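You operate a simulated robot arm through the tools that you are given. There is no shell and no other tool. Be economical: measure what you need, move in short steps, check, and stop when the job is done.

The job below is to be done with a simulated robot arm. You get a single attempt, and the scene is never put back.

## Task
Put things in order on the dishwasher worktop. At the end: the yellow sponge from the dishwasher worktop is on the black drip tray; one of the milk cartons from the dishwasher worktop is on the crockery worktop; the teal brush stands where the yellow sponge stood; the white pod from the dishwasher worktop stands where the teal brush stood; whatever was shut is shut again. Leave all else as you found it, and nothing knocked over. Set down upright: milk carton.

It is judged by the outcome, as a careful person would: the job done as asked, and still so three seconds after it is handed in. It fails if anything else is knocked over, pushed out of place, dropped, spilled or broken.

## Robot
A 6-joint arm with a two-finger parallel gripper, fixed in place. Base frame: the origin is at the foot of the arm, x ahead of it, y to its left, z up; the work surface is at about z = 0.91. Readings come in m, degrees, newtons and seconds.
With the tool pointing down near the work surface it reaches from about 0.24 to 0.66 m from the base axis. Its first joint turns from -66.0 to 66.0 degrees. Payload 2.9 kg.
Tool frame: the origin (TCP) lies between the finger pads and is the grasp point; the fingertips stand 0.03 m ahead of it; z points along the fingers, y is the line along which they close. Largest opening 0.11 m; finger width 0.02, thickness 0.01; the body of the gripper, 0.048 by 0.112 m, starts 0.055 m behind the TCP.
Orientation is that of the tool frame in the base frame, as a unit quaternion [x, y, z, w]. With the fingers straight down and closing along the base's y, the tool's x points along the base's -x, its y along +y and its z along -z.

## Interface
- The arm moves only by the tool move_arm. Its argument "plan" is a list of rows, each a list of 3 entries, a list of its own where there are three numbers: the shift along the tool's x, y, z in m, then the turn, a rotation vector about the tool's x, y, z in degrees, then the closure, from 0 (fully open) to 1 (shut). In form: [[[x, y, z], [rx, ry, rz], gripper], ...]. A call has 1 to 8 rows; each row shifts and turns the commanded pose from where the row before left it, along the tool's axes as they then stand. Rows are played at 5 a second. More than 0.05 m and 8.6 degrees between two rows, or a gripper value outside its range, and nothing of the call is played. Where a pose cannot be reached the arm comes as near as it can. A force on the tool above 40 N (or 10 N above the force at the start of the call, whichever is more), or a blocked arm, ends the call early, and 0.2 s more pass. The fingers move at their own pace (about 0.108 m/s each) and stop on an object; they squeeze with about 21 N. The grip force told is the motor's: it shows also when the fingers shut on nothing. Time passes only in rows, and 0.2 s behind the last, so rows that do not move let the fingers close. The reply holds the time, the measured pose of the TCP, the force on the tool along the base axes, the opening and the grip force, in the units named above and with some noise, with the torque about the TCP (base axes, N m) and any sound that the robot's microphone picked up.
- Cameras (640 x 400 px; columns grow to the right, rows downward): "scene" is fixed at [0.0716, 0.4336, 1.3819]; the picture's right is [-0.77, -0.64, 0.00], its down [-0.32, 0.39, -0.86] and it looks along [0.55, -0.67, -0.50] (base axes); focal length 270 px, centre (320, 200). "wrist" rides on the gripper at [0.072, 0.017, -0.103] in the tool frame; the picture's right is [-0.23, 0.97, 0.00], its down [-0.76, -0.18, -0.62] and it looks along [-0.61, -0.14, 0.78] (tool axes); focal length 222 px, centre (320, 200). There is no depth. A picture from a camera that has moved, and an enlarged one, comes with that camera's place and axes in the base frame and with its lens. The place of the scene camera against the robot may be out by one fixed shift of up to 0.018 m in any direction.
- capture(camera): a new picture of that camera. The clock stands still meanwhile.
- zoom(camera, box): a new picture of the part [left, top, right, bottom] of that camera's present view, enlarged. The clock stands still meanwhile.
- job_done(): hands the job in; it is judged then, once.

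Work in short steps. Places have to be worked out from the pictures, the camera data and where the tool is seen: move nearer, look again, correct. Check each grasp and each placing, and mend what went wrong. You have 120 turns and 64 pictures in all, those below and enlarged ones among them. Open the gripper and draw the arm clear of the work before you hand the job in, unless the task says otherwise; then end with one line.

The tools are called after ">>>" as a command line: name --argument value ..., lists and objects as JSON in quotes. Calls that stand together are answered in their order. move_arm: Moves the arm, as the interface text tells. Its arguments: {"type":"object","properties":{"plan":{"type":"array","items":{"type":"array"}}},"required":["plan"]} The other tools are called the same way: capture (camera) takes a picture; zoom (camera, box) takes an enlarged picture of a part of a camera's view; job_done () hands the job in.

At the start:

```text
time: 0.0
eef_pos: [0.4531, 0.0669, 1.2078]
orientation: [0.0, 1.0, 0.0, 0.0]
wrist_force: [0.8, 0.1, 0.2]
torque: [0.0, 0.0, 0.01]
gripper_width: 0.1101
finger_force: 0.1
```

scene: 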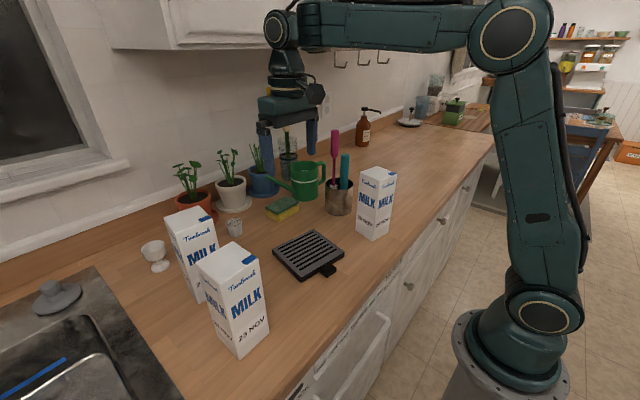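
wrist: 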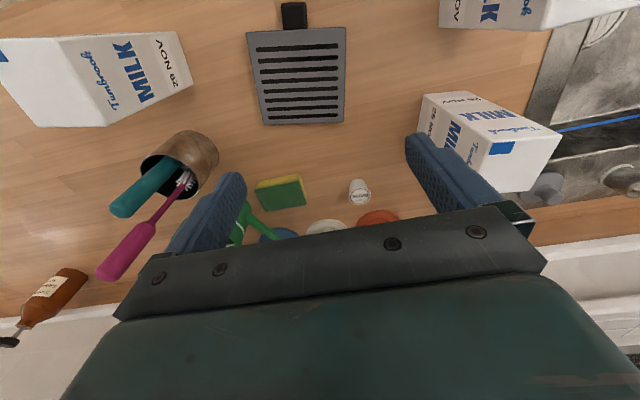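

I start by looking closer at the main items and the far worktops.

>>> zoom --camera "scene" --box '[220, 120, 420, 245]'

>>> zoom --camera "scene" --box '[340, 40, 640, 228]'

>>> zoom --camera "scene" --box '[130, 180, 410, 400]'

```text
3.20 times, centred on (320, 182) of scene
camera zoom: at [0.0716, 0.4336, 1.3819], right [-0.77, -0.64, 0.0], down [-0.32, 0.39, -0.86], along [0.55, -0.67, -0.5], focal length 865 px, centre (320, 256)
```

zoom: 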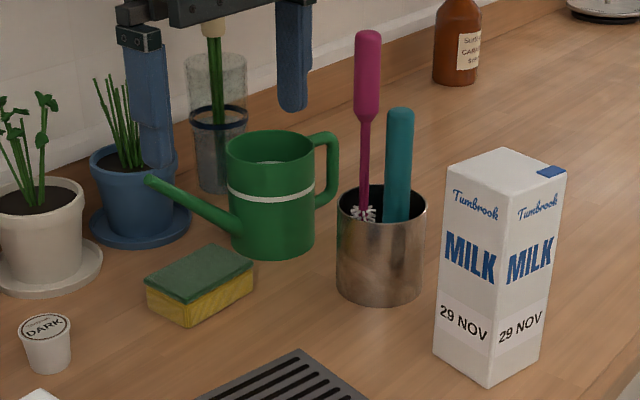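

```text
2.13 times, centred on (490, 134) of scene
camera zoom: at [0.0716, 0.4336, 1.3819], right [-0.77, -0.64, 0.0], down [-0.32, 0.39, -0.86], along [0.55, -0.67, -0.5], focal length 575 px, centre (-42, 340)
```

zoom: 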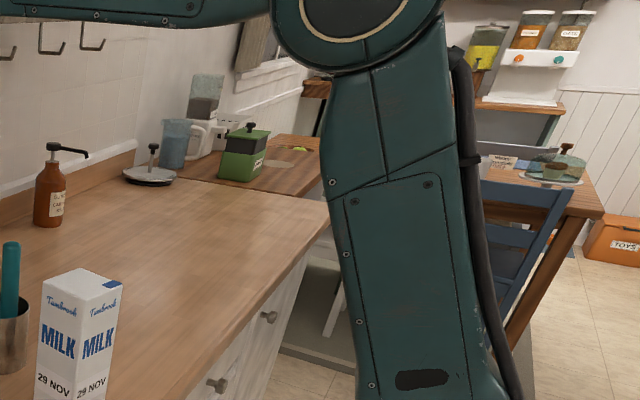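

```text
1.82 times, centred on (270, 290) of scene
camera zoom: at [0.0716, 0.4336, 1.3819], right [-0.77, -0.64, 0.0], down [-0.32, 0.39, -0.86], along [0.55, -0.67, -0.5], focal length 491 px, centre (411, 36)
```

zoom: 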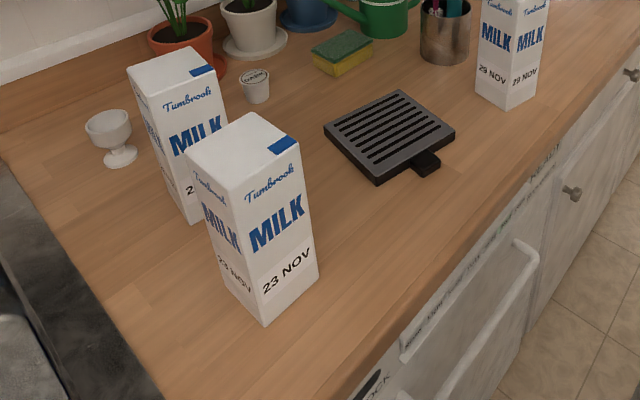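

The worktop seems to be one slab with a dishwasher front on the left and knobbed fronts on the right. I look for labels and seams there.

>>> zoom --camera "scene" --box '[340, 180, 500, 280]'

>>> zoom --camera "scene" --box '[280, 270, 460, 400]'

>>> zoom --camera "scene" --box '[340, 80, 520, 192]'

```text
4.00 times, centred on (420, 230) of scene
camera zoom: at [0.0716, 0.4336, 1.3819], right [-0.77, -0.64, 0.0], down [-0.32, 0.39, -0.86], along [0.55, -0.67, -0.5], focal length 1081 px, centre (-80, 80)
```

zoom: 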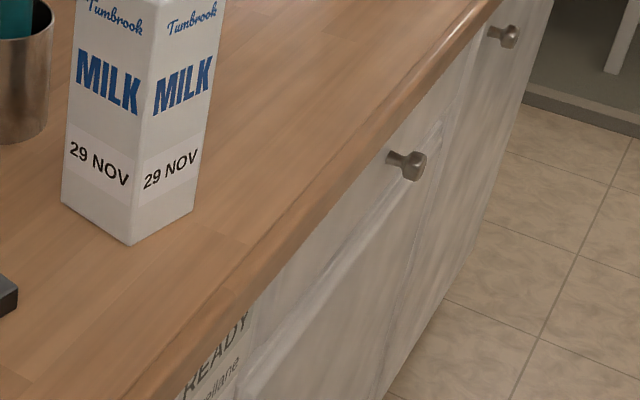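

```text
3.08 times, centred on (370, 335) of scene
camera zoom: at [0.0716, 0.4336, 1.3819], right [-0.77, -0.64, 0.0], down [-0.32, 0.39, -0.86], along [0.55, -0.67, -0.5], focal length 831 px, centre (166, -215)
```

zoom: 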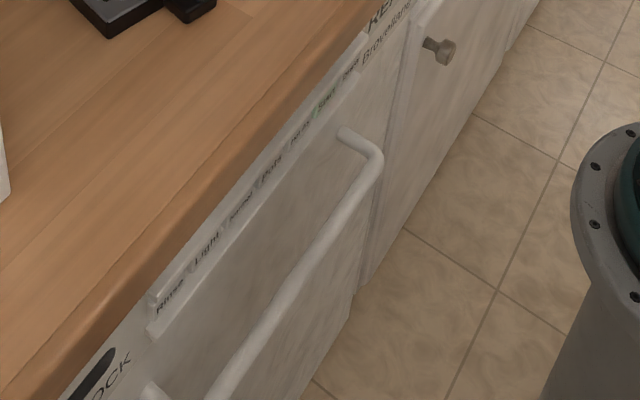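

```text
3.56 times, centred on (430, 136) of scene
camera zoom: at [0.0716, 0.4336, 1.3819], right [-0.77, -0.64, 0.0], down [-0.32, 0.39, -0.86], along [0.55, -0.67, -0.5], focal length 961 px, centre (-71, 428)
```

zoom: 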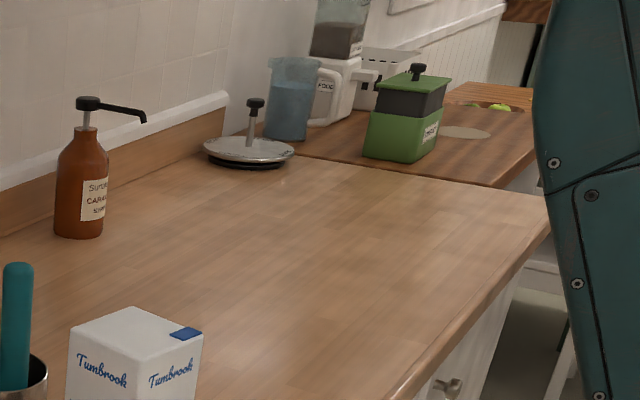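

The dishwasher right edge is at about y≈-0.2, so all three cartons are on its worktop, and the crockery worktop is over the knobbed cabinets further along −y. The 29 NOV carton is nearest, at about (0.37,-0.165), yaw about -20°, top at z≈1.10. I move above it at a safe height and look.

>>> move_arm --plan '[[[0.0166, -0.0464, 0], [0, 0, 0], 0], [[0.0166, -0.0464, 0], [0, 0, 0], 0], [[0.0166, -0.0464, 0], [0, 0, 0], 0], [[0.0166, -0.0464, 0], [0, 0, 0], 0], [[0.0166, -0.0464, 0], [0, 0, 0], 0], [[0, 0, 0], [0, 0, 6], 0], [[0, 0, 0], [0, 0, 6], 0], [[0, 0, 0], [0, 0, 6], 0]]'

>>> capture --camera "wrist"

```text
time: 1.8
eef_pos: [0.3704, -0.1641, 1.2065]
orientation: [0.157, 0.988, 0.0, 0.0]
wrist_force: [0.2, 0.3, -0.1]
torque: [0.01, -0.02, 0.0]
gripper_width: 0.1101
finger_force: 0.1
```

```text
55 pictures are left
camera wrist: at [0.3072, -0.1262, 1.3101], right [0.52, 0.86, 0.0], down [0.67, -0.41, 0.62], along [0.53, -0.32, -0.78], focal length 222 px, centre (320, 200)
```

wrist: 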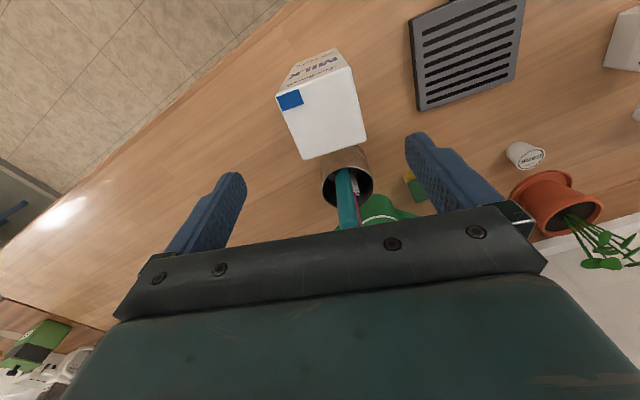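

The wrist view puts the carton's top centre at about (0.368,-0.157) with yaw about -14°. I correct and descend to z=1.06 to grip near the top.

>>> move_arm --plan '[[[0.004, 0.006, 0], [0, 0, -4], 0], [[0, 0, 0.048], [0, 0, 0], 0], [[0, 0, 0.048], [0, 0, 0], 0], [[0, 0, 0.048], [0, 0, 0], 0], [[0, 0, 0.0], [0, 0, 0], 0]]'

>>> capture --camera "wrist"

```text
time: 3.0
eef_pos: [0.3672, -0.152, 1.0638]
orientation: [0.122, 0.993, 0.0, 0.0]
wrist_force: [0.5, 0.0, -0.4]
torque: [0.02, 0.02, 0.01]
gripper_width: 0.11
finger_force: 0.1
```

```text
54 pictures are left
camera wrist: at [0.3009, -0.119, 1.1679], right [0.46, 0.89, 0.0], down [0.7, -0.36, 0.62], along [0.55, -0.28, -0.78], focal length 222 px, centre (320, 200)
```

wrist: 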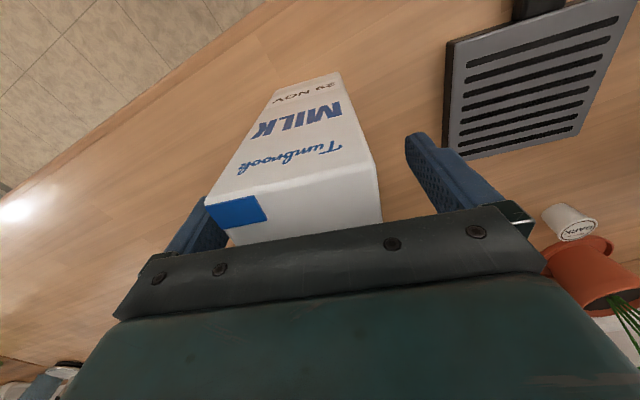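

The carton sits about 7 mm off toward the −y finger; I centre and close.

>>> move_arm --plan '[[[-0.003, -0.007, 0.0], [0, 0, 0], 0], [[0, 0, 0], [0, 0, 0], 0.2], [[0, 0, 0], [0, 0, 0], 0.5], [[0, 0, 0], [0, 0, 0], 0.6], [[0, 0, 0], [0, 0, 0], 0.6]]'

```text
time: 4.2
eef_pos: [0.3685, -0.161, 1.0634]
orientation: [0.122, 0.993, 0.0, 0.0]
wrist_force: [2.8, 4.5, 1.2]
torque: [0.34, -0.21, 0.04]
gripper_width: 0.0704
finger_force: 21.3
```

Gripped at 70 mm. I lift 4 cm and read the load.

>>> move_arm --plan '[[[0, 0, -0.01], [0, 0, 0], 0.7], [[0, 0, -0.02], [0, 0, 0], 0.7], [[0, 0, -0.03], [0, 0, 0], 0.7], [[0, 0, 0], [0, 0, 0], 0.7]]'

>>> capture --camera "scene"

```text
time: 5.2
eef_pos: [0.3692, -0.1638, 1.1241]
orientation: [0.122, 0.993, -0.001, 0.0]
wrist_force: [-0.3, 0.6, -10.2]
torque: [0.02, 0.04, 0.0]
gripper_width: 0.0704
finger_force: 20.5
```

```text
53 pictures are left
```

scene: 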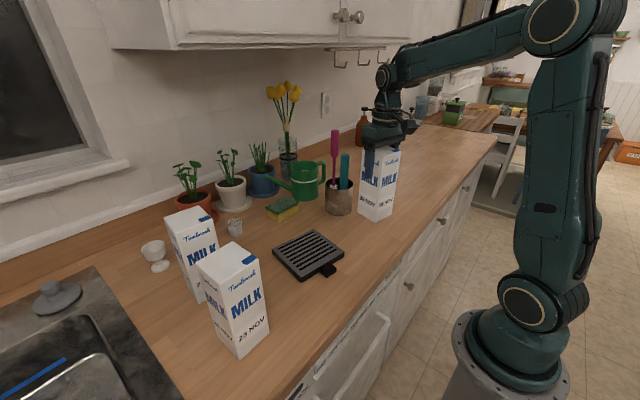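

The carton (about 1 kg) is up cleanly. I carry it along −y to about (0.38,-0.43).

>>> move_arm --plan '[[[-0.0124, -0.0433, 0], [0, 0, 0], 0.7], [[-0.0124, -0.0433, 0], [0, 0, 0], 0.7], [[-0.0124, -0.0433, 0], [0, 0, 0], 0.7], [[-0.0124, -0.0433, 0], [0, 0, 0], 0.7], [[-0.0124, -0.0433, 0], [0, 0, 0], 0.7], [[-0.0124, -0.0433, 0], [0, 0, 0], 0.7], [[0, 0, 0], [0, 0, 0], 0.7]]'

>>> capture --camera "scene"

>>> capture --camera "wrist"

```text
time: 6.8
eef_pos: [0.3779, -0.4364, 1.1237]
orientation: [0.122, 0.992, 0.001, -0.001]
wrist_force: [-0.5, 0.4, -9.4]
torque: [0.03, 0.03, -0.02]
gripper_width: 0.0704
finger_force: 20.8
```

```text
52 pictures are left
```

scene: 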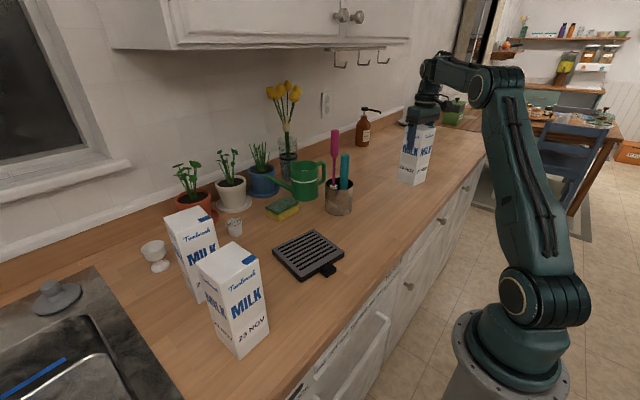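

```text
51 pictures are left
camera wrist: at [0.3124, -0.4026, 1.2269], right [0.46, 0.89, 0.0], down [0.7, -0.36, 0.62], along [0.55, -0.28, -0.78], focal length 222 px, centre (320, 200)
```

wrist: 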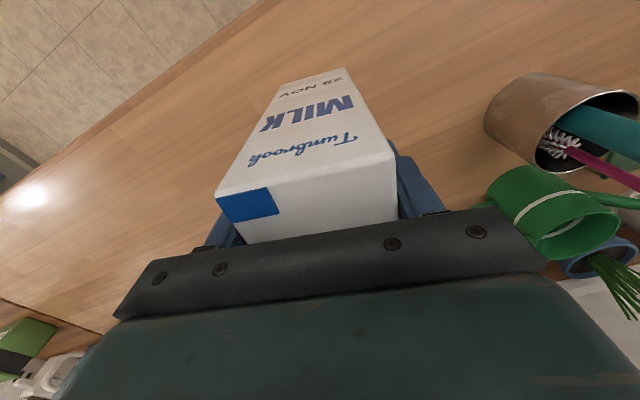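

Clear worktop below. I lower 6 cm in eased steps to the original grasp height.

>>> move_arm --plan '[[[0, 0, 0.03], [0, 0, 0], 0.7], [[0, 0, 0.02], [0, 0, 0], 0.7], [[0, 0, 0.007], [0, 0, 0], 0.7], [[0, 0, 0.003], [0, 0, 0], 0.7], [[0, 0, 0.0015], [0, 0, 0], 0.7]]'

```text
time: 8.0
eef_pos: [0.3796, -0.4364, 1.0636]
orientation: [0.122, 0.993, -0.001, 0.0]
wrist_force: [-4.3, 0.7, 5.7]
torque: [0.66, 0.53, 0.36]
gripper_width: 0.0705
finger_force: 21.4
```

Contact is felt (force reversed). I open and rise.

>>> move_arm --plan '[[[0, 0, 0], [0, 0, 0], 0.3], [[0, 0, 0], [0, 0, 0], 0.0], [[0, 0, -0.03], [0, 0, 0], 0], [[0, 0, -0.045], [0, 0, 0], 0], [[0, 0, -0.045], [0, 0, 0], 0], [[0, 0, -0.03], [0, 0, 0], 0]]'

>>> capture --camera "wrist"

```text
time: 9.4
eef_pos: [0.3809, -0.4361, 1.2117]
orientation: [0.121, 0.993, 0.0, 0.0]
wrist_force: [0.6, 0.0, 0.0]
torque: [-0.02, 0.0, 0.03]
gripper_width: 0.1099
finger_force: 0.1
```

```text
50 pictures are left
camera wrist: at [0.3141, -0.4034, 1.3157], right [0.46, 0.89, 0.0], down [0.7, -0.36, 0.62], along [0.55, -0.28, -0.78], focal length 222 px, centre (320, 200)
```

wrist: 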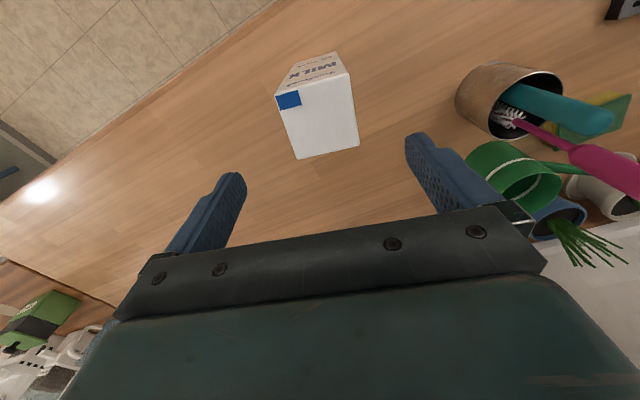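

The carton stands well. Now back toward the sponge, skirting the tall pink brush (top about z 1.18) on the near side; first straighten yaw and rise.

>>> move_arm --plan '[[[0, 0, -0.03], [0, 0, -7], 0], [[0, 0, -0.03], [0, 0, -7], 0], [[0.005, 0.048, 0], [0, 0, 0], 0], [[0.005, 0.048, 0], [0, 0, 0], 0], [[0.005, 0.048, 0], [0, 0, 0], 0], [[0.005, 0.048, 0], [0, 0, 0], 0], [[0, 0.048, 0], [0, 0, 0], 0], [[0, 0.048, 0], [0, 0, 0], 0]]'

>>> move_arm --plan '[[[0, 0.048, 0], [0, 0, 0], 0], [[0, 0.048, 0], [0, 0, 0], 0], [[-0.03, 0.035, 0], [0, 0, 0], 0], [[-0.048, 0, 0], [0, 0, 0], 0], [[-0.048, 0, 0], [0, 0, 0], 0], [[-0.03, 0, 0], [0, 0, 0], 0]]'

>>> capture --camera "wrist"

```text
time: 11.2
eef_pos: [0.3408, -0.1323, 1.2521]
orientation: [0.0, 1.0, 0.0, 0.0]
wrist_force: [0.2, 1.3, 0.2]
torque: [0.0, 0.0, 0.02]
gripper_width: 0.1104
finger_force: 0.1
out of reach, approached as far as the arm can: row 1, 2
```

```text
time: 12.6
eef_pos: [0.4958, 0.0019, 1.253]
orientation: [0.0, 1.0, 0.0, 0.0]
wrist_force: [0.1, 0.7, -0.1]
torque: [0.0, 0.01, -0.01]
gripper_width: 0.1101
finger_force: 0.0
```

```text
49 pictures are left
camera wrist: at [0.4257, 0.0186, 1.3568], right [0.23, 0.97, 0.0], down [0.76, -0.18, 0.62], along [0.61, -0.14, -0.78], focal length 222 px, centre (320, 200)
```

wrist: 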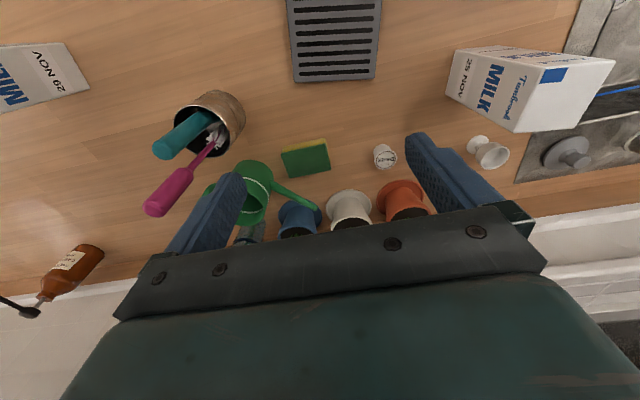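

>>> zoom --camera "wrist" --box '[140, 70, 440, 258]'

```text
2.13 times, centred on (290, 164) of wrist
camera zoom: at [0.4257, 0.0186, 1.3568], right [0.23, 0.97, 0.0], down [0.76, -0.18, 0.62], along [0.61, -0.14, -0.78], focal length 473 px, centre (384, 277)
```

zoom: 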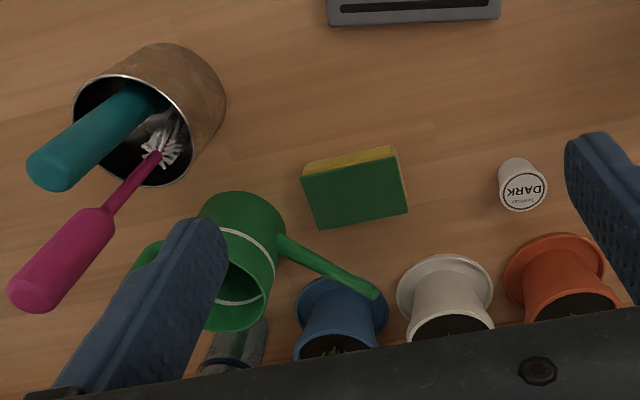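

The sponge is axis-aligned, about 0.093 (y) × 0.06 (x), centred near (0.64,-0.059). The can's spout tip comes near (0.69,-0.05,1.03), so I'll grip along y at x≈0.625 to keep the body clear. I go over and part-way down, then look.

>>> move_arm --plan '[[[-0.043, -0.0203, 0], [0, 0, 0], 0], [[-0.043, -0.0203, 0], [0, 0, 0], 0], [[-0.043, -0.0203, 0], [0, 0, 0], 0], [[0, 0, 0.0475], [0, 0, 0], 0], [[0, 0, 0.0475], [0, 0, 0], 0], [[0, 0, 0.0475], [0, 0, 0], 0], [[0, 0, 0.0475], [0, 0, 0], 0]]'

>>> capture --camera "wrist"

```text
time: 13.2
eef_pos: [0.5352, -0.0201, 1.2373]
orientation: [-0.005, 0.999, 0.0, -0.034]
wrist_force: [32.9, 3.6, -61.9]
torque: [-0.69, -0.25, -0.4]
gripper_width: 0.11
finger_force: 0.1
out of reach, approached as far as the arm can: row 2
stopped in row 2: the force on the tool passed its limit at 122 N (the readings are from after the stop); the commanded pose is now the measured one
```

```text
47 pictures are left
camera wrist: at [0.47, -0.0048, 1.346], right [0.22, 0.98, -0.01], down [0.8, -0.17, 0.57], along [0.55, -0.14, -0.82], focal length 222 px, centre (320, 200)
```

wrist: 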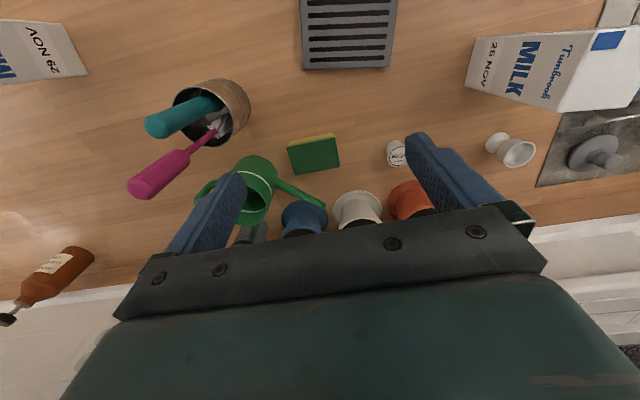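

The wrist struck the overhead cabinet; I back off gently toward the robot and downward, and check the scene.

>>> move_arm --plan '[[[0.02, 0, 0.01], [0, 0, 0], 0], [[0.02, 0, 0.02], [0, 0, 0], 0]]'

>>> capture --camera "scene"

```text
time: 13.8
eef_pos: [0.5049, -0.0224, 1.2016]
orientation: [-0.002, 0.999, 0.001, -0.039]
wrist_force: [0.3, -0.2, -0.2]
torque: [0.0, -0.04, 0.01]
gripper_width: 0.1101
finger_force: 0.0
```

```text
46 pictures are left
```

scene: 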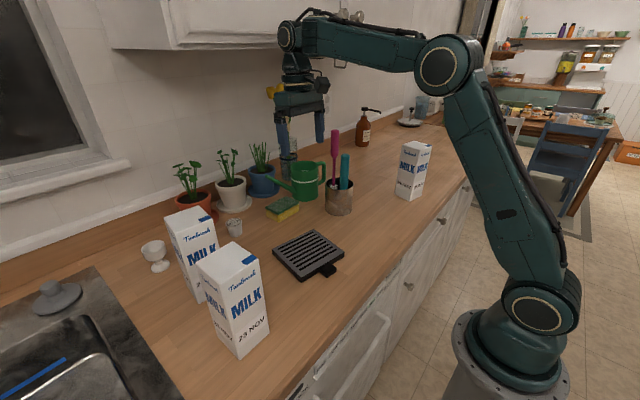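

Nothing displaced. The cabinet underside is at about z 1.37, so I must go in low. I fix the 4.5° tilt, descend here to z≈1.07, then look.

>>> move_arm --plan '[[[0, 0, 0], [0, -4.5, 0], 0], [[0, 0, 0.04], [0, 0, 0], 0], [[0, 0, 0.045], [0, 0, 0], 0], [[0, 0, 0.045], [0, 0, 0], 0]]'

>>> move_arm --plan '[[[-0.04, -0.012, 0], [0, 0, 0], 0], [[-0.04, -0.012, 0], [0, 0, 0], 0], [[-0.03, -0.012, 0], [0, 0, 0], 0]]'

>>> capture --camera "wrist"

```text
time: 14.8
eef_pos: [0.5051, -0.0216, 1.0733]
orientation: [-0.005, 1.0, 0.0, 0.001]
wrist_force: [-0.1, -0.3, -0.3]
torque: [0.01, -0.05, -0.02]
gripper_width: 0.1099
finger_force: 0.1
```

```text
time: 15.6
eef_pos: [0.6178, -0.0567, 1.0758]
orientation: [-0.004, 1.0, 0.001, 0.001]
wrist_force: [-0.2, 0.1, 0.3]
torque: [0.0, 0.0, 0.0]
gripper_width: 0.1102
finger_force: 0.2
```

```text
45 pictures are left
camera wrist: at [0.5437, -0.0409, 1.1787], right [0.22, 0.98, 0.0], down [0.76, -0.17, 0.62], along [0.61, -0.14, -0.78], focal length 222 px, centre (320, 200)
```

wrist: 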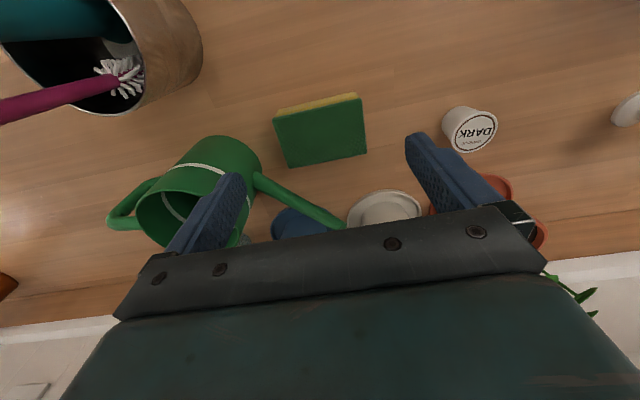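

Consistent: sponge centre (0.639,-0.061), top z≈0.945, width 93 mm; spout tip about (0.69,-0.05,1.03). I descend to z≈0.95 centred on y=-0.061 at x≈0.625, then verify before closing.

>>> move_arm --plan '[[[-0.007, -0.004, 0], [0, 0, 0], 0], [[0, 0, 0.045], [0, 0, 0], 0], [[0, 0, 0.04], [0, 0, 0], 0], [[0, 0, 0.02], [0, 0, 0], 0], [[0, 0, 0], [0, 0, 0], 0]]'

>>> capture --camera "wrist"

```text
time: 16.8
eef_pos: [0.6242, -0.0595, 0.9707]
orientation: [-0.004, 1.0, 0.001, 0.001]
wrist_force: [-1.2, -0.8, 0.3]
torque: [0.01, 0.01, 0.05]
gripper_width: 0.11
finger_force: 0.0
```

```text
44 pictures are left
camera wrist: at [0.5522, -0.0442, 1.0736], right [0.22, 0.98, 0.0], down [0.76, -0.17, 0.62], along [0.61, -0.14, -0.78], focal length 222 px, centre (320, 200)
```

wrist: 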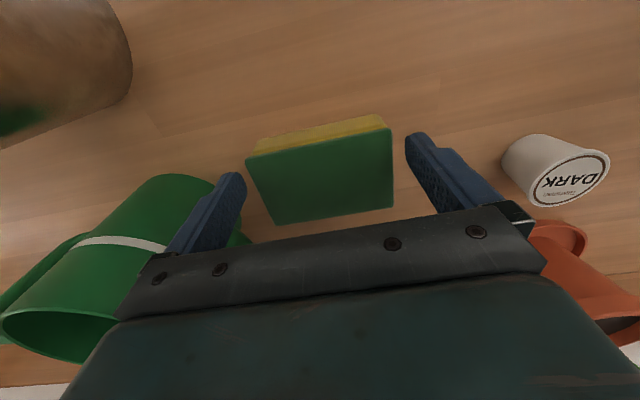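

Centred between the fingers. I descend 2.2 cm and close softly.

>>> move_arm --plan '[[[0, -0.001, 0.012], [0, 0, 0], 0], [[0, 0, 0.01], [0, 0, 0], 0], [[0, 0, 0], [0, 0, 0], 0.15], [[0, 0, 0], [0, 0, 0], 0.3], [[0, 0, 0], [0, 0, 0], 0.3]]'

```text
time: 17.9
eef_pos: [0.6244, -0.0625, 0.9489]
orientation: [-0.004, 1.0, 0.001, 0.001]
wrist_force: [-0.5, 0.4, 1.1]
torque: [0.0, 0.04, -0.02]
gripper_width: 0.094
finger_force: 20.5
```

Gripped at 94 mm. I lift 5 cm and carry it to above the tray (centre about (0.445,0.038)).

>>> move_arm --plan '[[[0, 0, -0.02], [0, 0, 0], 0.4], [[0, 0, -0.03], [0, 0, 0], 0.4], [[0.039, 0.02, 0], [0, 0, 0], 0.4], [[0.039, 0.02, -0.02], [0, 0, 0], 0.4], [[0.039, 0.02, 0], [0, 0, 0], 0.4], [[0.039, 0.02, 0], [0, 0, 0], 0.4], [[0.039, 0.02, 0], [0, 0, 0], 0.4], [[0, 0, 0], [0, 0, 0], 0.4]]'

>>> capture --camera "wrist"

>>> zoom --camera "scene" --box '[160, 120, 400, 300]'

```text
time: 19.8
eef_pos: [0.4256, 0.035, 1.0195]
orientation: [-0.004, 1.0, 0.001, 0.001]
wrist_force: [0.5, -0.7, -0.5]
torque: [0.01, -0.01, -0.03]
gripper_width: 0.0662
finger_force: 0.1
```

```text
43 pictures are left
camera wrist: at [0.3535, 0.0502, 1.1224], right [0.22, 0.98, 0.0], down [0.76, -0.17, 0.62], along [0.61, -0.14, -0.78], focal length 222 px, centre (320, 200)
```

wrist: 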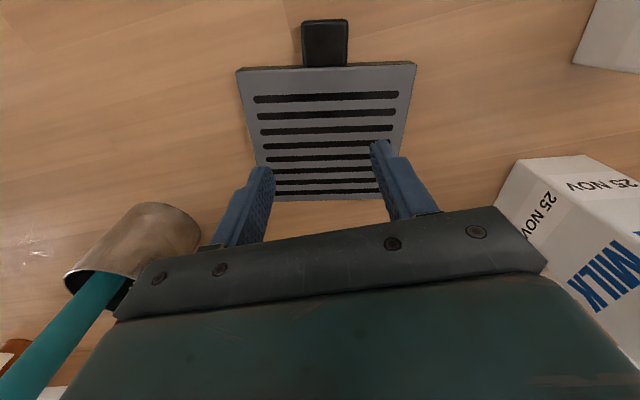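

```text
2.22 times, centred on (280, 210) of scene
camera zoom: at [0.0715, 0.4336, 1.3819], right [-0.77, -0.64, 0.0], down [-0.32, 0.39, -0.86], along [0.55, -0.67, -0.5], focal length 600 px, centre (409, 178)
```

zoom: 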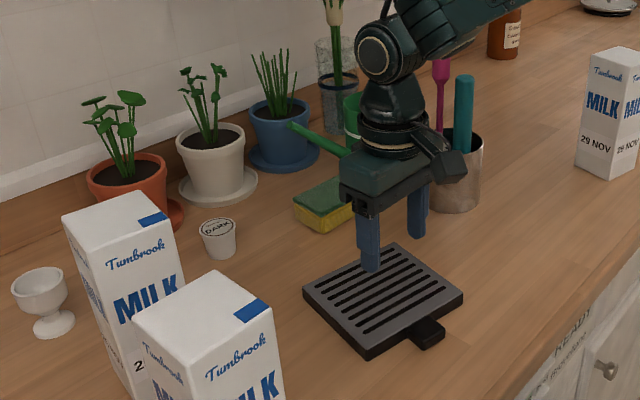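

The sponge slipped out and lies about where it was. I go back and look again.

>>> move_arm --plan '[[[-0.03, -0.01, -0.04], [0, 0, 0], 0], [[-0.04, -0.02, -0.01], [0, 0, 0], 0], [[-0.04, -0.02, 0], [0, 0, 0], 0], [[-0.04, -0.02, 0], [0, 0, 0], 0], [[-0.03, -0.02, 0], [0, 0, 0], 0]]'

>>> capture --camera "wrist"

```text
refused: row 1 steps farther than a row can; nothing moved
```

```text
41 pictures are left
camera wrist: at [0.3535, 0.0502, 1.1224], right [0.22, 0.98, 0.0], down [0.76, -0.17, 0.62], along [0.61, -0.14, -0.78], focal length 222 px, centre (320, 200)
```

wrist: 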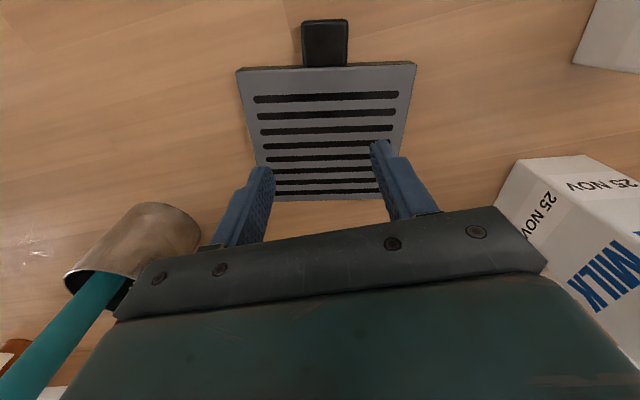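

First step was too long; I retry with shorter rows.

>>> move_arm --plan '[[[0, 0, -0.045], [0, 0, 0], 0], [[-0.04, -0.02, 0], [0, 0, 0], 0], [[-0.04, -0.02, 0], [0, 0, 0], 0], [[-0.04, -0.02, 0], [0, 0, 0], 0], [[-0.04, -0.02, 0], [0, 0, 0], 0], [[-0.03, -0.015, 0], [0, 0, 0], 0]]'

>>> capture --camera "wrist"

```text
time: 21.1
eef_pos: [0.6151, -0.0575, 1.0623]
orientation: [-0.004, 1.0, 0.001, -0.001]
wrist_force: [0.7, 0.2, 0.9]
torque: [0.01, 0.0, 0.01]
gripper_width: 0.1099
finger_force: 0.0
```

```text
40 pictures are left
camera wrist: at [0.5421, -0.0409, 1.165], right [0.22, 0.98, 0.0], down [0.76, -0.17, 0.62], along [0.61, -0.14, -0.78], focal length 222 px, centre (320, 200)
```

wrist: 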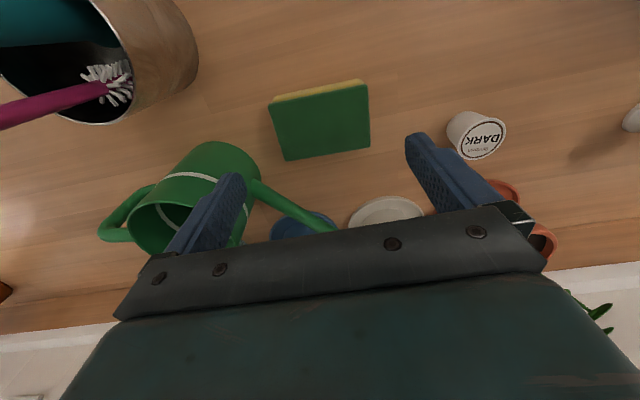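

The sponge shifted only about 1.6 cm toward me (centre about (0.6225,-0.058)). I grip it centrally and lower, closing harder, and lift just 2 cm to check.

>>> move_arm --plan '[[[-0.006, -0.001, 0.04], [0, 0, 0], 0], [[0, 0, 0.04], [0, 0, 0], 0], [[0, 0, 0.025], [0, 0, 0], 0], [[0, 0, 0.014], [0, 0, 0], 0], [[0, 0, 0], [0, 0, 0], 0.2], [[0, 0, 0], [0, 0, 0], 0.6], [[0, 0, 0], [0, 0, 0], 1.0], [[0, 0, 0], [0, 0, 0], 1.0]]'

>>> move_arm --plan '[[[0, 0, -0.005], [0, 0, 0], 1.0], [[0, 0, -0.007], [0, 0, 0], 1.0], [[0, 0, -0.008], [0, 0, 0], 1.0], [[0, 0, 0], [0, 0, 0], 1.0]]'

>>> capture --camera "wrist"

```text
time: 22.9
eef_pos: [0.6232, -0.0598, 0.9441]
orientation: [-0.005, 1.0, 0.001, 0.001]
wrist_force: [1.0, -0.7, 1.1]
torque: [0.03, 0.01, 0.0]
gripper_width: 0.0945
finger_force: 20.6
```

```text
time: 23.9
eef_pos: [0.6236, -0.0589, 0.9645]
orientation: [-0.004, 1.0, 0.002, 0.001]
wrist_force: [0.6, 0.7, -0.4]
torque: [0.0, 0.03, 0.0]
gripper_width: 0.0949
finger_force: 21.0
```

```text
39 pictures are left
camera wrist: at [0.5509, -0.0428, 1.0677], right [0.22, 0.98, 0.0], down [0.76, -0.17, 0.62], along [0.61, -0.14, -0.78], focal length 222 px, centre (320, 200)
```

wrist: 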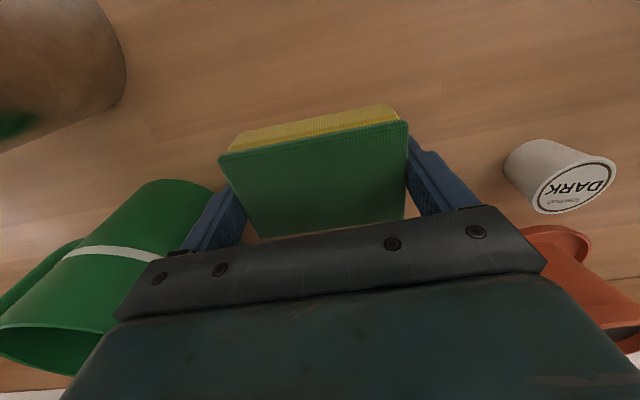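

It is held now. I lift a bit more and carry slowly to the tray.

>>> move_arm --plan '[[[0, 0, -0.015], [0, 0, 0], 1.0], [[0, 0, -0.02], [0, 0, 0], 1.0], [[0.015, 0.008, 0], [0, 0, 0], 1.0], [[0.025, 0.0139, 0], [0, 0, 0], 1.0], [[0.025, 0.0139, 0], [0, 0, 0], 1.0], [[0.025, 0.0139, 0], [0, 0, 0], 1.0]]'

>>> move_arm --plan '[[[0.025, 0.0139, 0], [0, 0, 0], 1.0], [[0.025, 0.0139, 0], [0, 0, 0], 1.0], [[0.024, 0.0139, 0], [0, 0, 0], 1.0], [[0.014, 0.005, 0], [0, 0, 0], 1.0], [[0, 0, 0], [0, 0, 0], 1.0]]'

>>> capture --camera "wrist"

```text
time: 25.4
eef_pos: [0.5351, -0.009, 0.9989]
orientation: [-0.004, 1.0, 0.001, 0.001]
wrist_force: [-0.7, 0.3, -0.1]
torque: [-0.03, -0.03, 0.0]
gripper_width: 0.0946
finger_force: 20.6
```

```text
time: 26.6
eef_pos: [0.447, 0.0367, 0.9999]
orientation: [-0.004, 1.0, 0.001, 0.001]
wrist_force: [-1.1, -0.9, 0.8]
torque: [-0.02, -0.03, 0.0]
gripper_width: 0.0944
finger_force: 20.9
```

```text
38 pictures are left
camera wrist: at [0.3737, 0.0525, 1.1034], right [0.22, 0.98, 0.0], down [0.76, -0.17, 0.62], along [0.61, -0.14, -0.78], focal length 222 px, centre (320, 200)
```

wrist: 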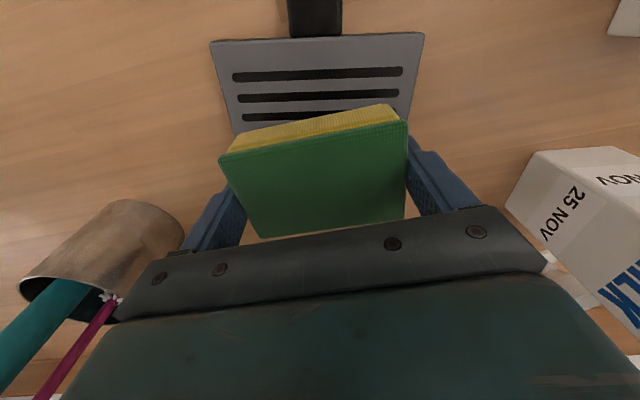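

Over the tray. I lower in small steps until contact.

>>> move_arm --plan '[[[0, 0, 0.02], [0, 0, 0], 1.0], [[0, 0, 0.01], [0, 0, 0], 1.0], [[0, 0, 0.004], [0, 0, 0], 1.0], [[0, 0, 0], [0, 0, 0], 1.0]]'

```text
time: 27.6
eef_pos: [0.4455, 0.038, 0.9646]
orientation: [-0.005, 1.0, 0.0, 0.001]
wrist_force: [0.6, -0.3, -0.5]
torque: [-0.03, -0.01, 0.01]
gripper_width: 0.0948
finger_force: 20.7
```

>>> move_arm --plan '[[[0, 0, 0.003], [0, 0, 0], 1.0], [[0, 0, 0.003], [0, 0, 0], 1.0], [[0, 0, 0], [0, 0, 0], 1.0]]'

```text
time: 28.4
eef_pos: [0.4454, 0.0375, 0.9627]
orientation: [-0.004, 1.0, 0.001, 0.004]
wrist_force: [-4.7, 0.3, 32.4]
torque: [-0.1, 0.0, -0.23]
gripper_width: 0.0947
finger_force: 20.5
```

Contact with the tray reached; I relieve 4 mm, open and rise.

>>> move_arm --plan '[[[0, 0, -0.004], [0, 0, 0], 1.0], [[0, 0, 0], [0, 0, 0], 0.05], [[0, 0, 0], [0, 0, 0], 0.0], [[0, 0, -0.03], [0, 0, 0], 0], [[0, 0, -0.045], [0, 0, 0], 0], [[0, 0, -0.04], [0, 0, 0], 0]]'

>>> capture --camera "wrist"

```text
time: 29.8
eef_pos: [0.4429, 0.036, 1.0769]
orientation: [-0.004, 1.0, 0.002, 0.001]
wrist_force: [-0.4, 0.4, -0.5]
torque: [-0.01, 0.0, 0.0]
gripper_width: 0.1099
finger_force: 0.1
```

```text
37 pictures are left
camera wrist: at [0.3697, 0.0518, 1.1809], right [0.22, 0.98, 0.0], down [0.76, -0.17, 0.62], along [0.61, -0.14, -0.78], focal length 222 px, centre (320, 200)
```

wrist: 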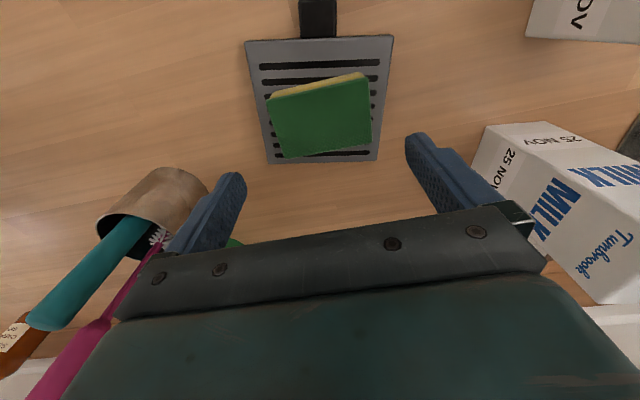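

The sponge lies fully on the tray. Next the teal brush: I rise and move to a viewing place in front of the cup.

>>> move_arm --plan '[[[0.01, 0, -0.045], [0, 0, 0], 0], [[0.01, 0, -0.045], [0, 0, 0], 0], [[0.01, 0, -0.03], [0, 0, 0], 0], [[0.005, -0.045, 0], [0, 0, 0], 0], [[0, -0.045, 0], [0, 0, 0], 0], [[0, -0.045, 0], [0, 0, 0], 0], [[0, -0.045, 0], [0, 0, 0], 0]]'

>>> capture --camera "wrist"

>>> zoom --camera "scene" --box '[280, 110, 400, 230]'

```text
time: 31.4
eef_pos: [0.4098, -0.1465, 1.1996]
orientation: [-0.004, 1.0, 0.001, 0.001]
wrist_force: [0.3, -0.7, 0.2]
torque: [0.04, -0.01, 0.03]
gripper_width: 0.1102
finger_force: 0.1
```

```text
36 pictures are left
camera wrist: at [0.3376, -0.1306, 1.3033], right [0.22, 0.98, 0.0], down [0.76, -0.17, 0.62], along [0.61, -0.13, -0.78], focal length 222 px, centre (320, 200)
```

wrist: 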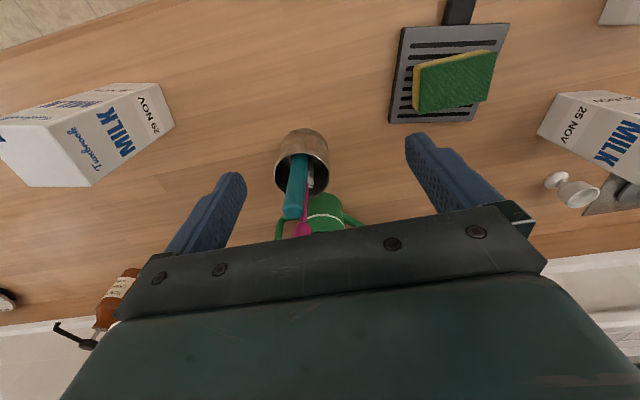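

```text
3.33 times, centred on (340, 170) of scene
camera zoom: at [0.0715, 0.4336, 1.3819], right [-0.77, -0.64, 0.0], down [-0.32, 0.39, -0.86], along [0.55, -0.67, -0.5], focal length 901 px, centre (253, 300)
```

zoom: 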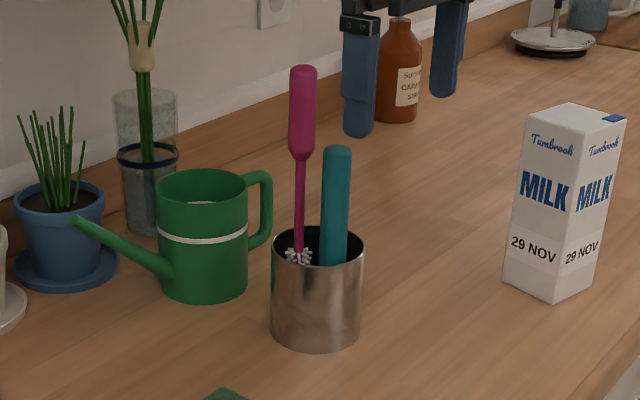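

>>> zoom --camera "wrist" --box '[240, 110, 380, 250]'

```text
2.86 times, centred on (310, 180) of wrist
camera zoom: at [0.3376, -0.1306, 1.3033], right [0.22, 0.98, 0.0], down [0.76, -0.17, 0.62], along [0.61, -0.13, -0.78], focal length 635 px, centre (349, 257)
```

zoom: 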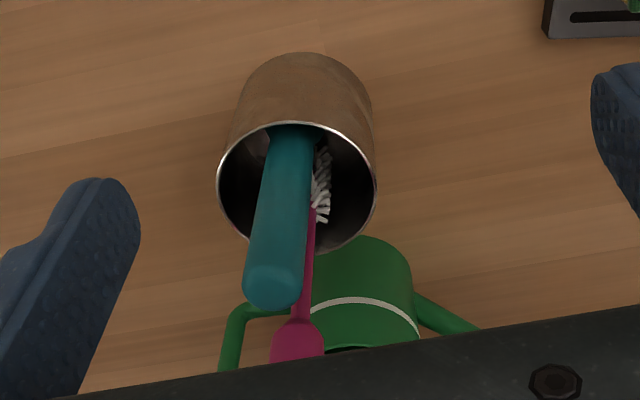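

The cup rim centre is about (0.521,-0.20, z 0.997), the teal handle tip about (0.505,-0.199,1.10), and the pink one is 4 cm behind it. I approach low from the front, fingers straddling the handle along y.

>>> move_arm --plan '[[[0, -0.026, 0], [0, 0, 0], 0], [[0.01, -0.026, 0.02], [0, 0, 0], 0], [[0, 0, 0.045], [0, 0, 0], 0], [[0, 0, 0.045], [0, 0, 0], 0], [[0, 0, 0.017], [0, 0, 0], 0], [[-0.03, 0, 0], [0, 0, 0], 0], [[0, 0, 0], [0, 0, 0], 0]]'

>>> capture --camera "wrist"

>>> zoom --camera "scene" --box '[280, 90, 440, 230]'

```text
time: 33.0
eef_pos: [0.4338, -0.1966, 1.0706]
orientation: [-0.004, 1.0, 0.001, 0.001]
wrist_force: [0.0, 0.5, 0.4]
torque: [-0.01, -0.01, -0.01]
gripper_width: 0.1101
finger_force: 0.1
```

```text
33 pictures are left
camera wrist: at [0.3609, -0.1817, 1.1748], right [0.22, 0.98, 0.0], down [0.76, -0.17, 0.62], along [0.61, -0.14, -0.78], focal length 222 px, centre (320, 200)
```

wrist: 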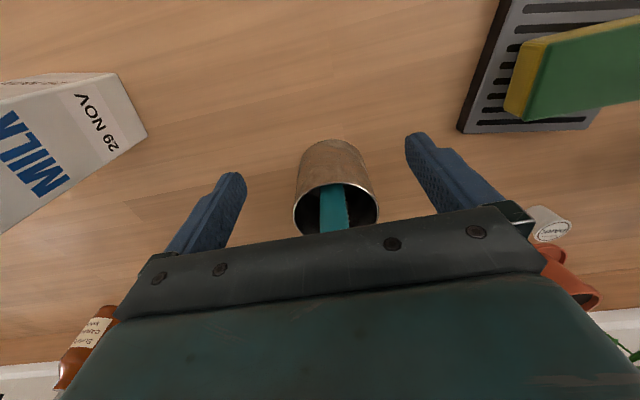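

```text
2.86 times, centred on (360, 160) of scene
camera zoom: at [0.0716, 0.4336, 1.3819], right [-0.77, -0.64, 0.0], down [-0.32, 0.39, -0.86], along [0.55, -0.67, -0.5], focal length 772 px, centre (206, 314)
```

zoom: 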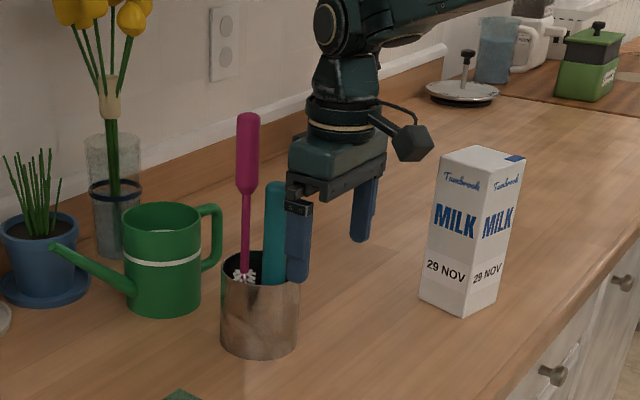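

The handle is centred at y≈-0.198. I advance 6 cm in small steps and close.

>>> move_arm --plan '[[[-0.03, 0, 0], [0, 0, 0], 0], [[-0.02, -0.001, 0], [0, 0, 0], 0], [[-0.012, 0, 0], [0, 0, 0], 0], [[0, 0, 0], [0, 0, 0], 0]]'

>>> zoom --camera "scene" --box '[280, 90, 440, 230]'

```text
time: 34.0
eef_pos: [0.4933, -0.1958, 1.0704]
orientation: [-0.004, 1.0, 0.001, 0.001]
wrist_force: [1.8, 0.8, 0.1]
torque: [0.01, 0.0, 0.0]
gripper_width: 0.1098
finger_force: 0.1
```

```text
2.86 times, centred on (360, 160) of scene
camera zoom: at [0.0716, 0.4336, 1.3819], right [-0.77, -0.64, 0.0], down [-0.32, 0.39, -0.86], along [0.55, -0.67, -0.5], focal length 772 px, centre (206, 314)
```

zoom: 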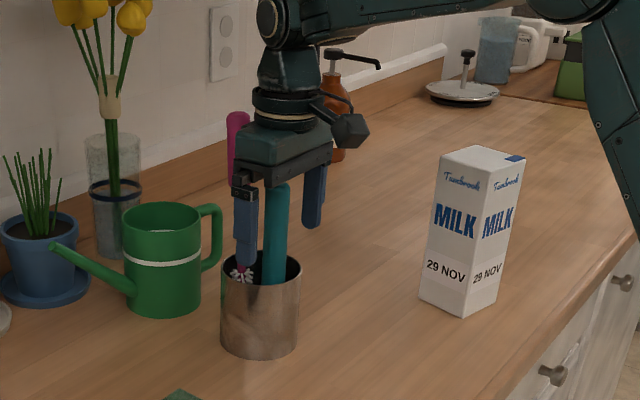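

The fingers straddle the teal handle with the pink brush behind. I close.

>>> move_arm --plan '[[[-0.002, 0, 0], [0, 0, 0], 0.3], [[0, 0, 0], [0, 0, 0], 0.6], [[0, 0, 0], [0, 0, 0], 1.0], [[0, 0, 0], [0, 0, 0], 1.0], [[0, 0, 0], [0, 0, 0], 1.0]]'

```text
time: 35.1
eef_pos: [0.4962, -0.197, 1.0711]
orientation: [-0.005, 1.0, 0.001, 0.001]
wrist_force: [0.1, 0.2, 0.5]
torque: [-0.02, 0.0, 0.0]
gripper_width: 0.0244
finger_force: 21.2
```

Gripped at 24 mm. I lift straight up in steps.

>>> move_arm --plan '[[[0.0, 0, -0.015], [0, 0, 0], 1], [[0.0, 0, -0.02], [0, 0, 0], 1], [[0, 0, -0.025], [0, 0, 0], 1], [[0, 0, -0.025], [0, 0, 0], 1], [[0, 0, 0], [0, 0, 0], 1]]'

>>> zoom --camera "scene" --box '[280, 90, 440, 230]'

```text
time: 36.4
eef_pos: [0.4967, -0.195, 1.1555]
orientation: [-0.004, 1.0, 0.001, 0.001]
wrist_force: [0.8, -0.2, 0.0]
torque: [-0.01, 0.0, 0.02]
gripper_width: 0.0242
finger_force: 21.3
```

```text
2.86 times, centred on (360, 160) of scene
camera zoom: at [0.0716, 0.4336, 1.3819], right [-0.77, -0.64, 0.0], down [-0.32, 0.39, -0.86], along [0.55, -0.67, -0.5], focal length 772 px, centre (206, 314)
```

zoom: 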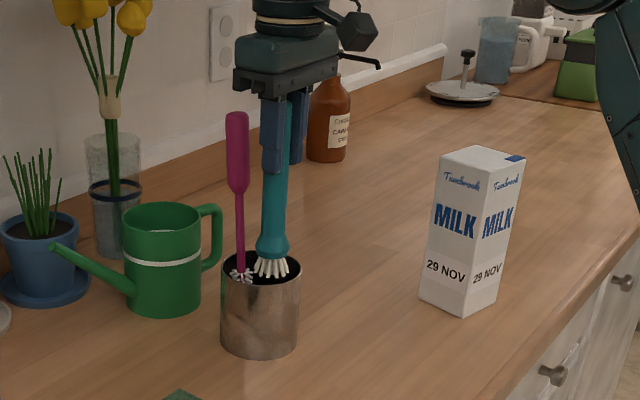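

The brush has a bell head with a flat ring of bristles, so it can probably stand. I finish lifting, back out from the pink brush, and swing toward y≈-0.06.

>>> move_arm --plan '[[[0.0, 0, -0.02], [0, 0, 0], 1], [[0.0, 0, -0.015], [0, 0, 0], 1], [[0.025, 0, 0], [0, 0, 0], 1], [[0.025, 0.01, 0], [0, 0, 0], 1], [[0, 0.04, 0], [0, 0, 0], 1], [[0, 0.04, 0], [0, 0, 0], 1], [[0, 0.045, 0], [0, 0, 0], 1], [[0, 0, 0], [0, 0, 0], 1]]'

>>> capture --camera "wrist"

>>> zoom --camera "scene" --box '[230, 80, 390, 220]'

```text
time: 38.1
eef_pos: [0.4449, -0.0615, 1.1945]
orientation: [-0.003, 1.0, 0.001, 0.001]
wrist_force: [0.2, -0.2, -1.0]
torque: [0.02, 0.01, 0.0]
gripper_width: 0.0245
finger_force: 21.2
```

```text
29 pictures are left
camera wrist: at [0.3724, -0.0449, 1.2972], right [0.22, 0.98, 0.0], down [0.76, -0.17, 0.62], along [0.61, -0.14, -0.78], focal length 222 px, centre (320, 200)
```

wrist: 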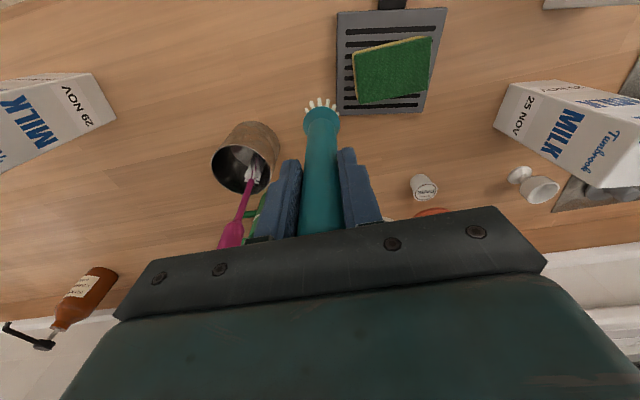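

```text
2.86 times, centred on (310, 150) of scene
camera zoom: at [0.0715, 0.4336, 1.3819], right [-0.77, -0.64, 0.0], down [-0.32, 0.39, -0.86], along [0.55, -0.67, -0.5], focal length 772 px, centre (349, 343)
```

zoom: 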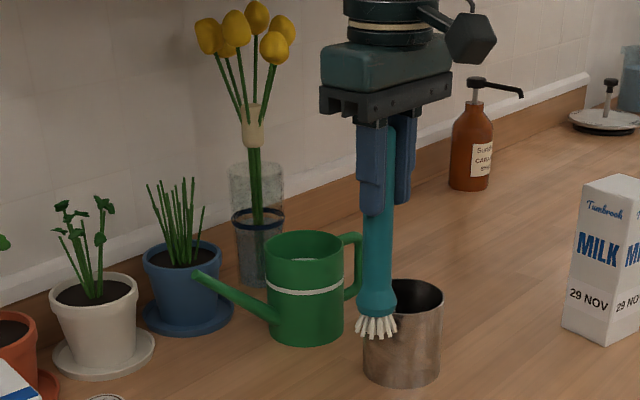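

The brush hangs essentially vertical, bristle ring about 0.158 m below the TCP. I lower to z≈1.12 and move forward towards the sponge's old place (0.640,-0.060).

>>> move_arm --plan '[[[0, 0, 0.04], [0, 0, 0], 1], [[0, 0, 0.035], [0, 0, 0], 1], [[-0.04, 0, 0], [0, 0, 0], 1], [[-0.04, 0, 0], [0, 0, 0], 1], [[-0.04, 0, 0], [0, 0, 0], 1], [[-0.04, 0, 0], [0, 0, 0], 1], [[-0.033, 0.001, 0], [0, 0, 0], 1], [[0, 0, 0], [0, 0, 0], 1]]'

>>> capture --camera "wrist"

>>> zoom --camera "scene" --box '[210, 110, 370, 250]'

```text
time: 40.0
eef_pos: [0.6303, -0.0616, 1.114]
orientation: [-0.004, 1.0, 0.002, 0.001]
wrist_force: [0.8, 0.0, -0.4]
torque: [0.0, 0.01, 0.0]
gripper_width: 0.0244
finger_force: 20.9
out of reach, approached as far as the arm can: row 7
```

```text
27 pictures are left
camera wrist: at [0.558, -0.0452, 1.2165], right [0.22, 0.98, 0.0], down [0.76, -0.17, 0.62], along [0.61, -0.14, -0.78], focal length 222 px, centre (320, 200)
```

wrist: 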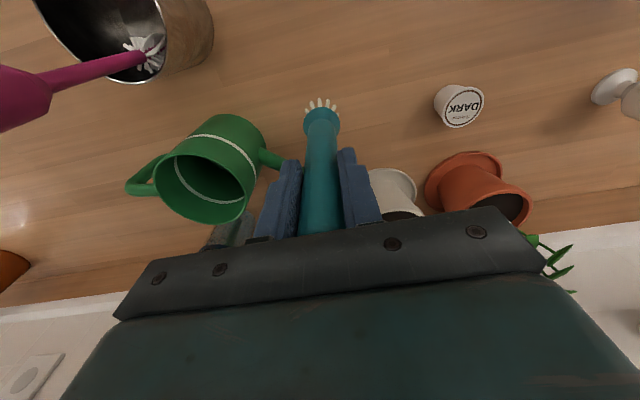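

```text
2.86 times, centred on (290, 180) of scene
camera zoom: at [0.0716, 0.4336, 1.3819], right [-0.77, -0.64, 0.0], down [-0.32, 0.39, -0.86], along [0.55, -0.67, -0.5], focal length 772 px, centre (406, 257)
```

zoom: 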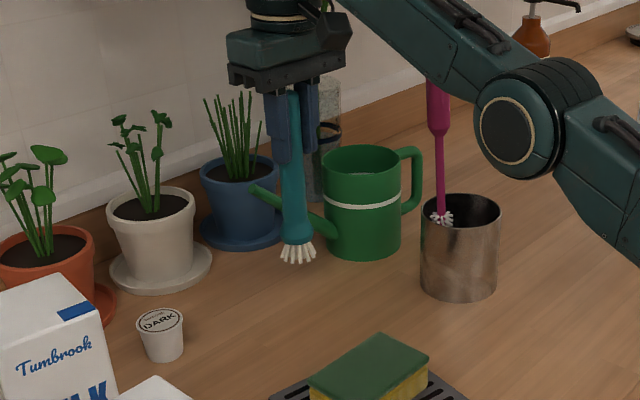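

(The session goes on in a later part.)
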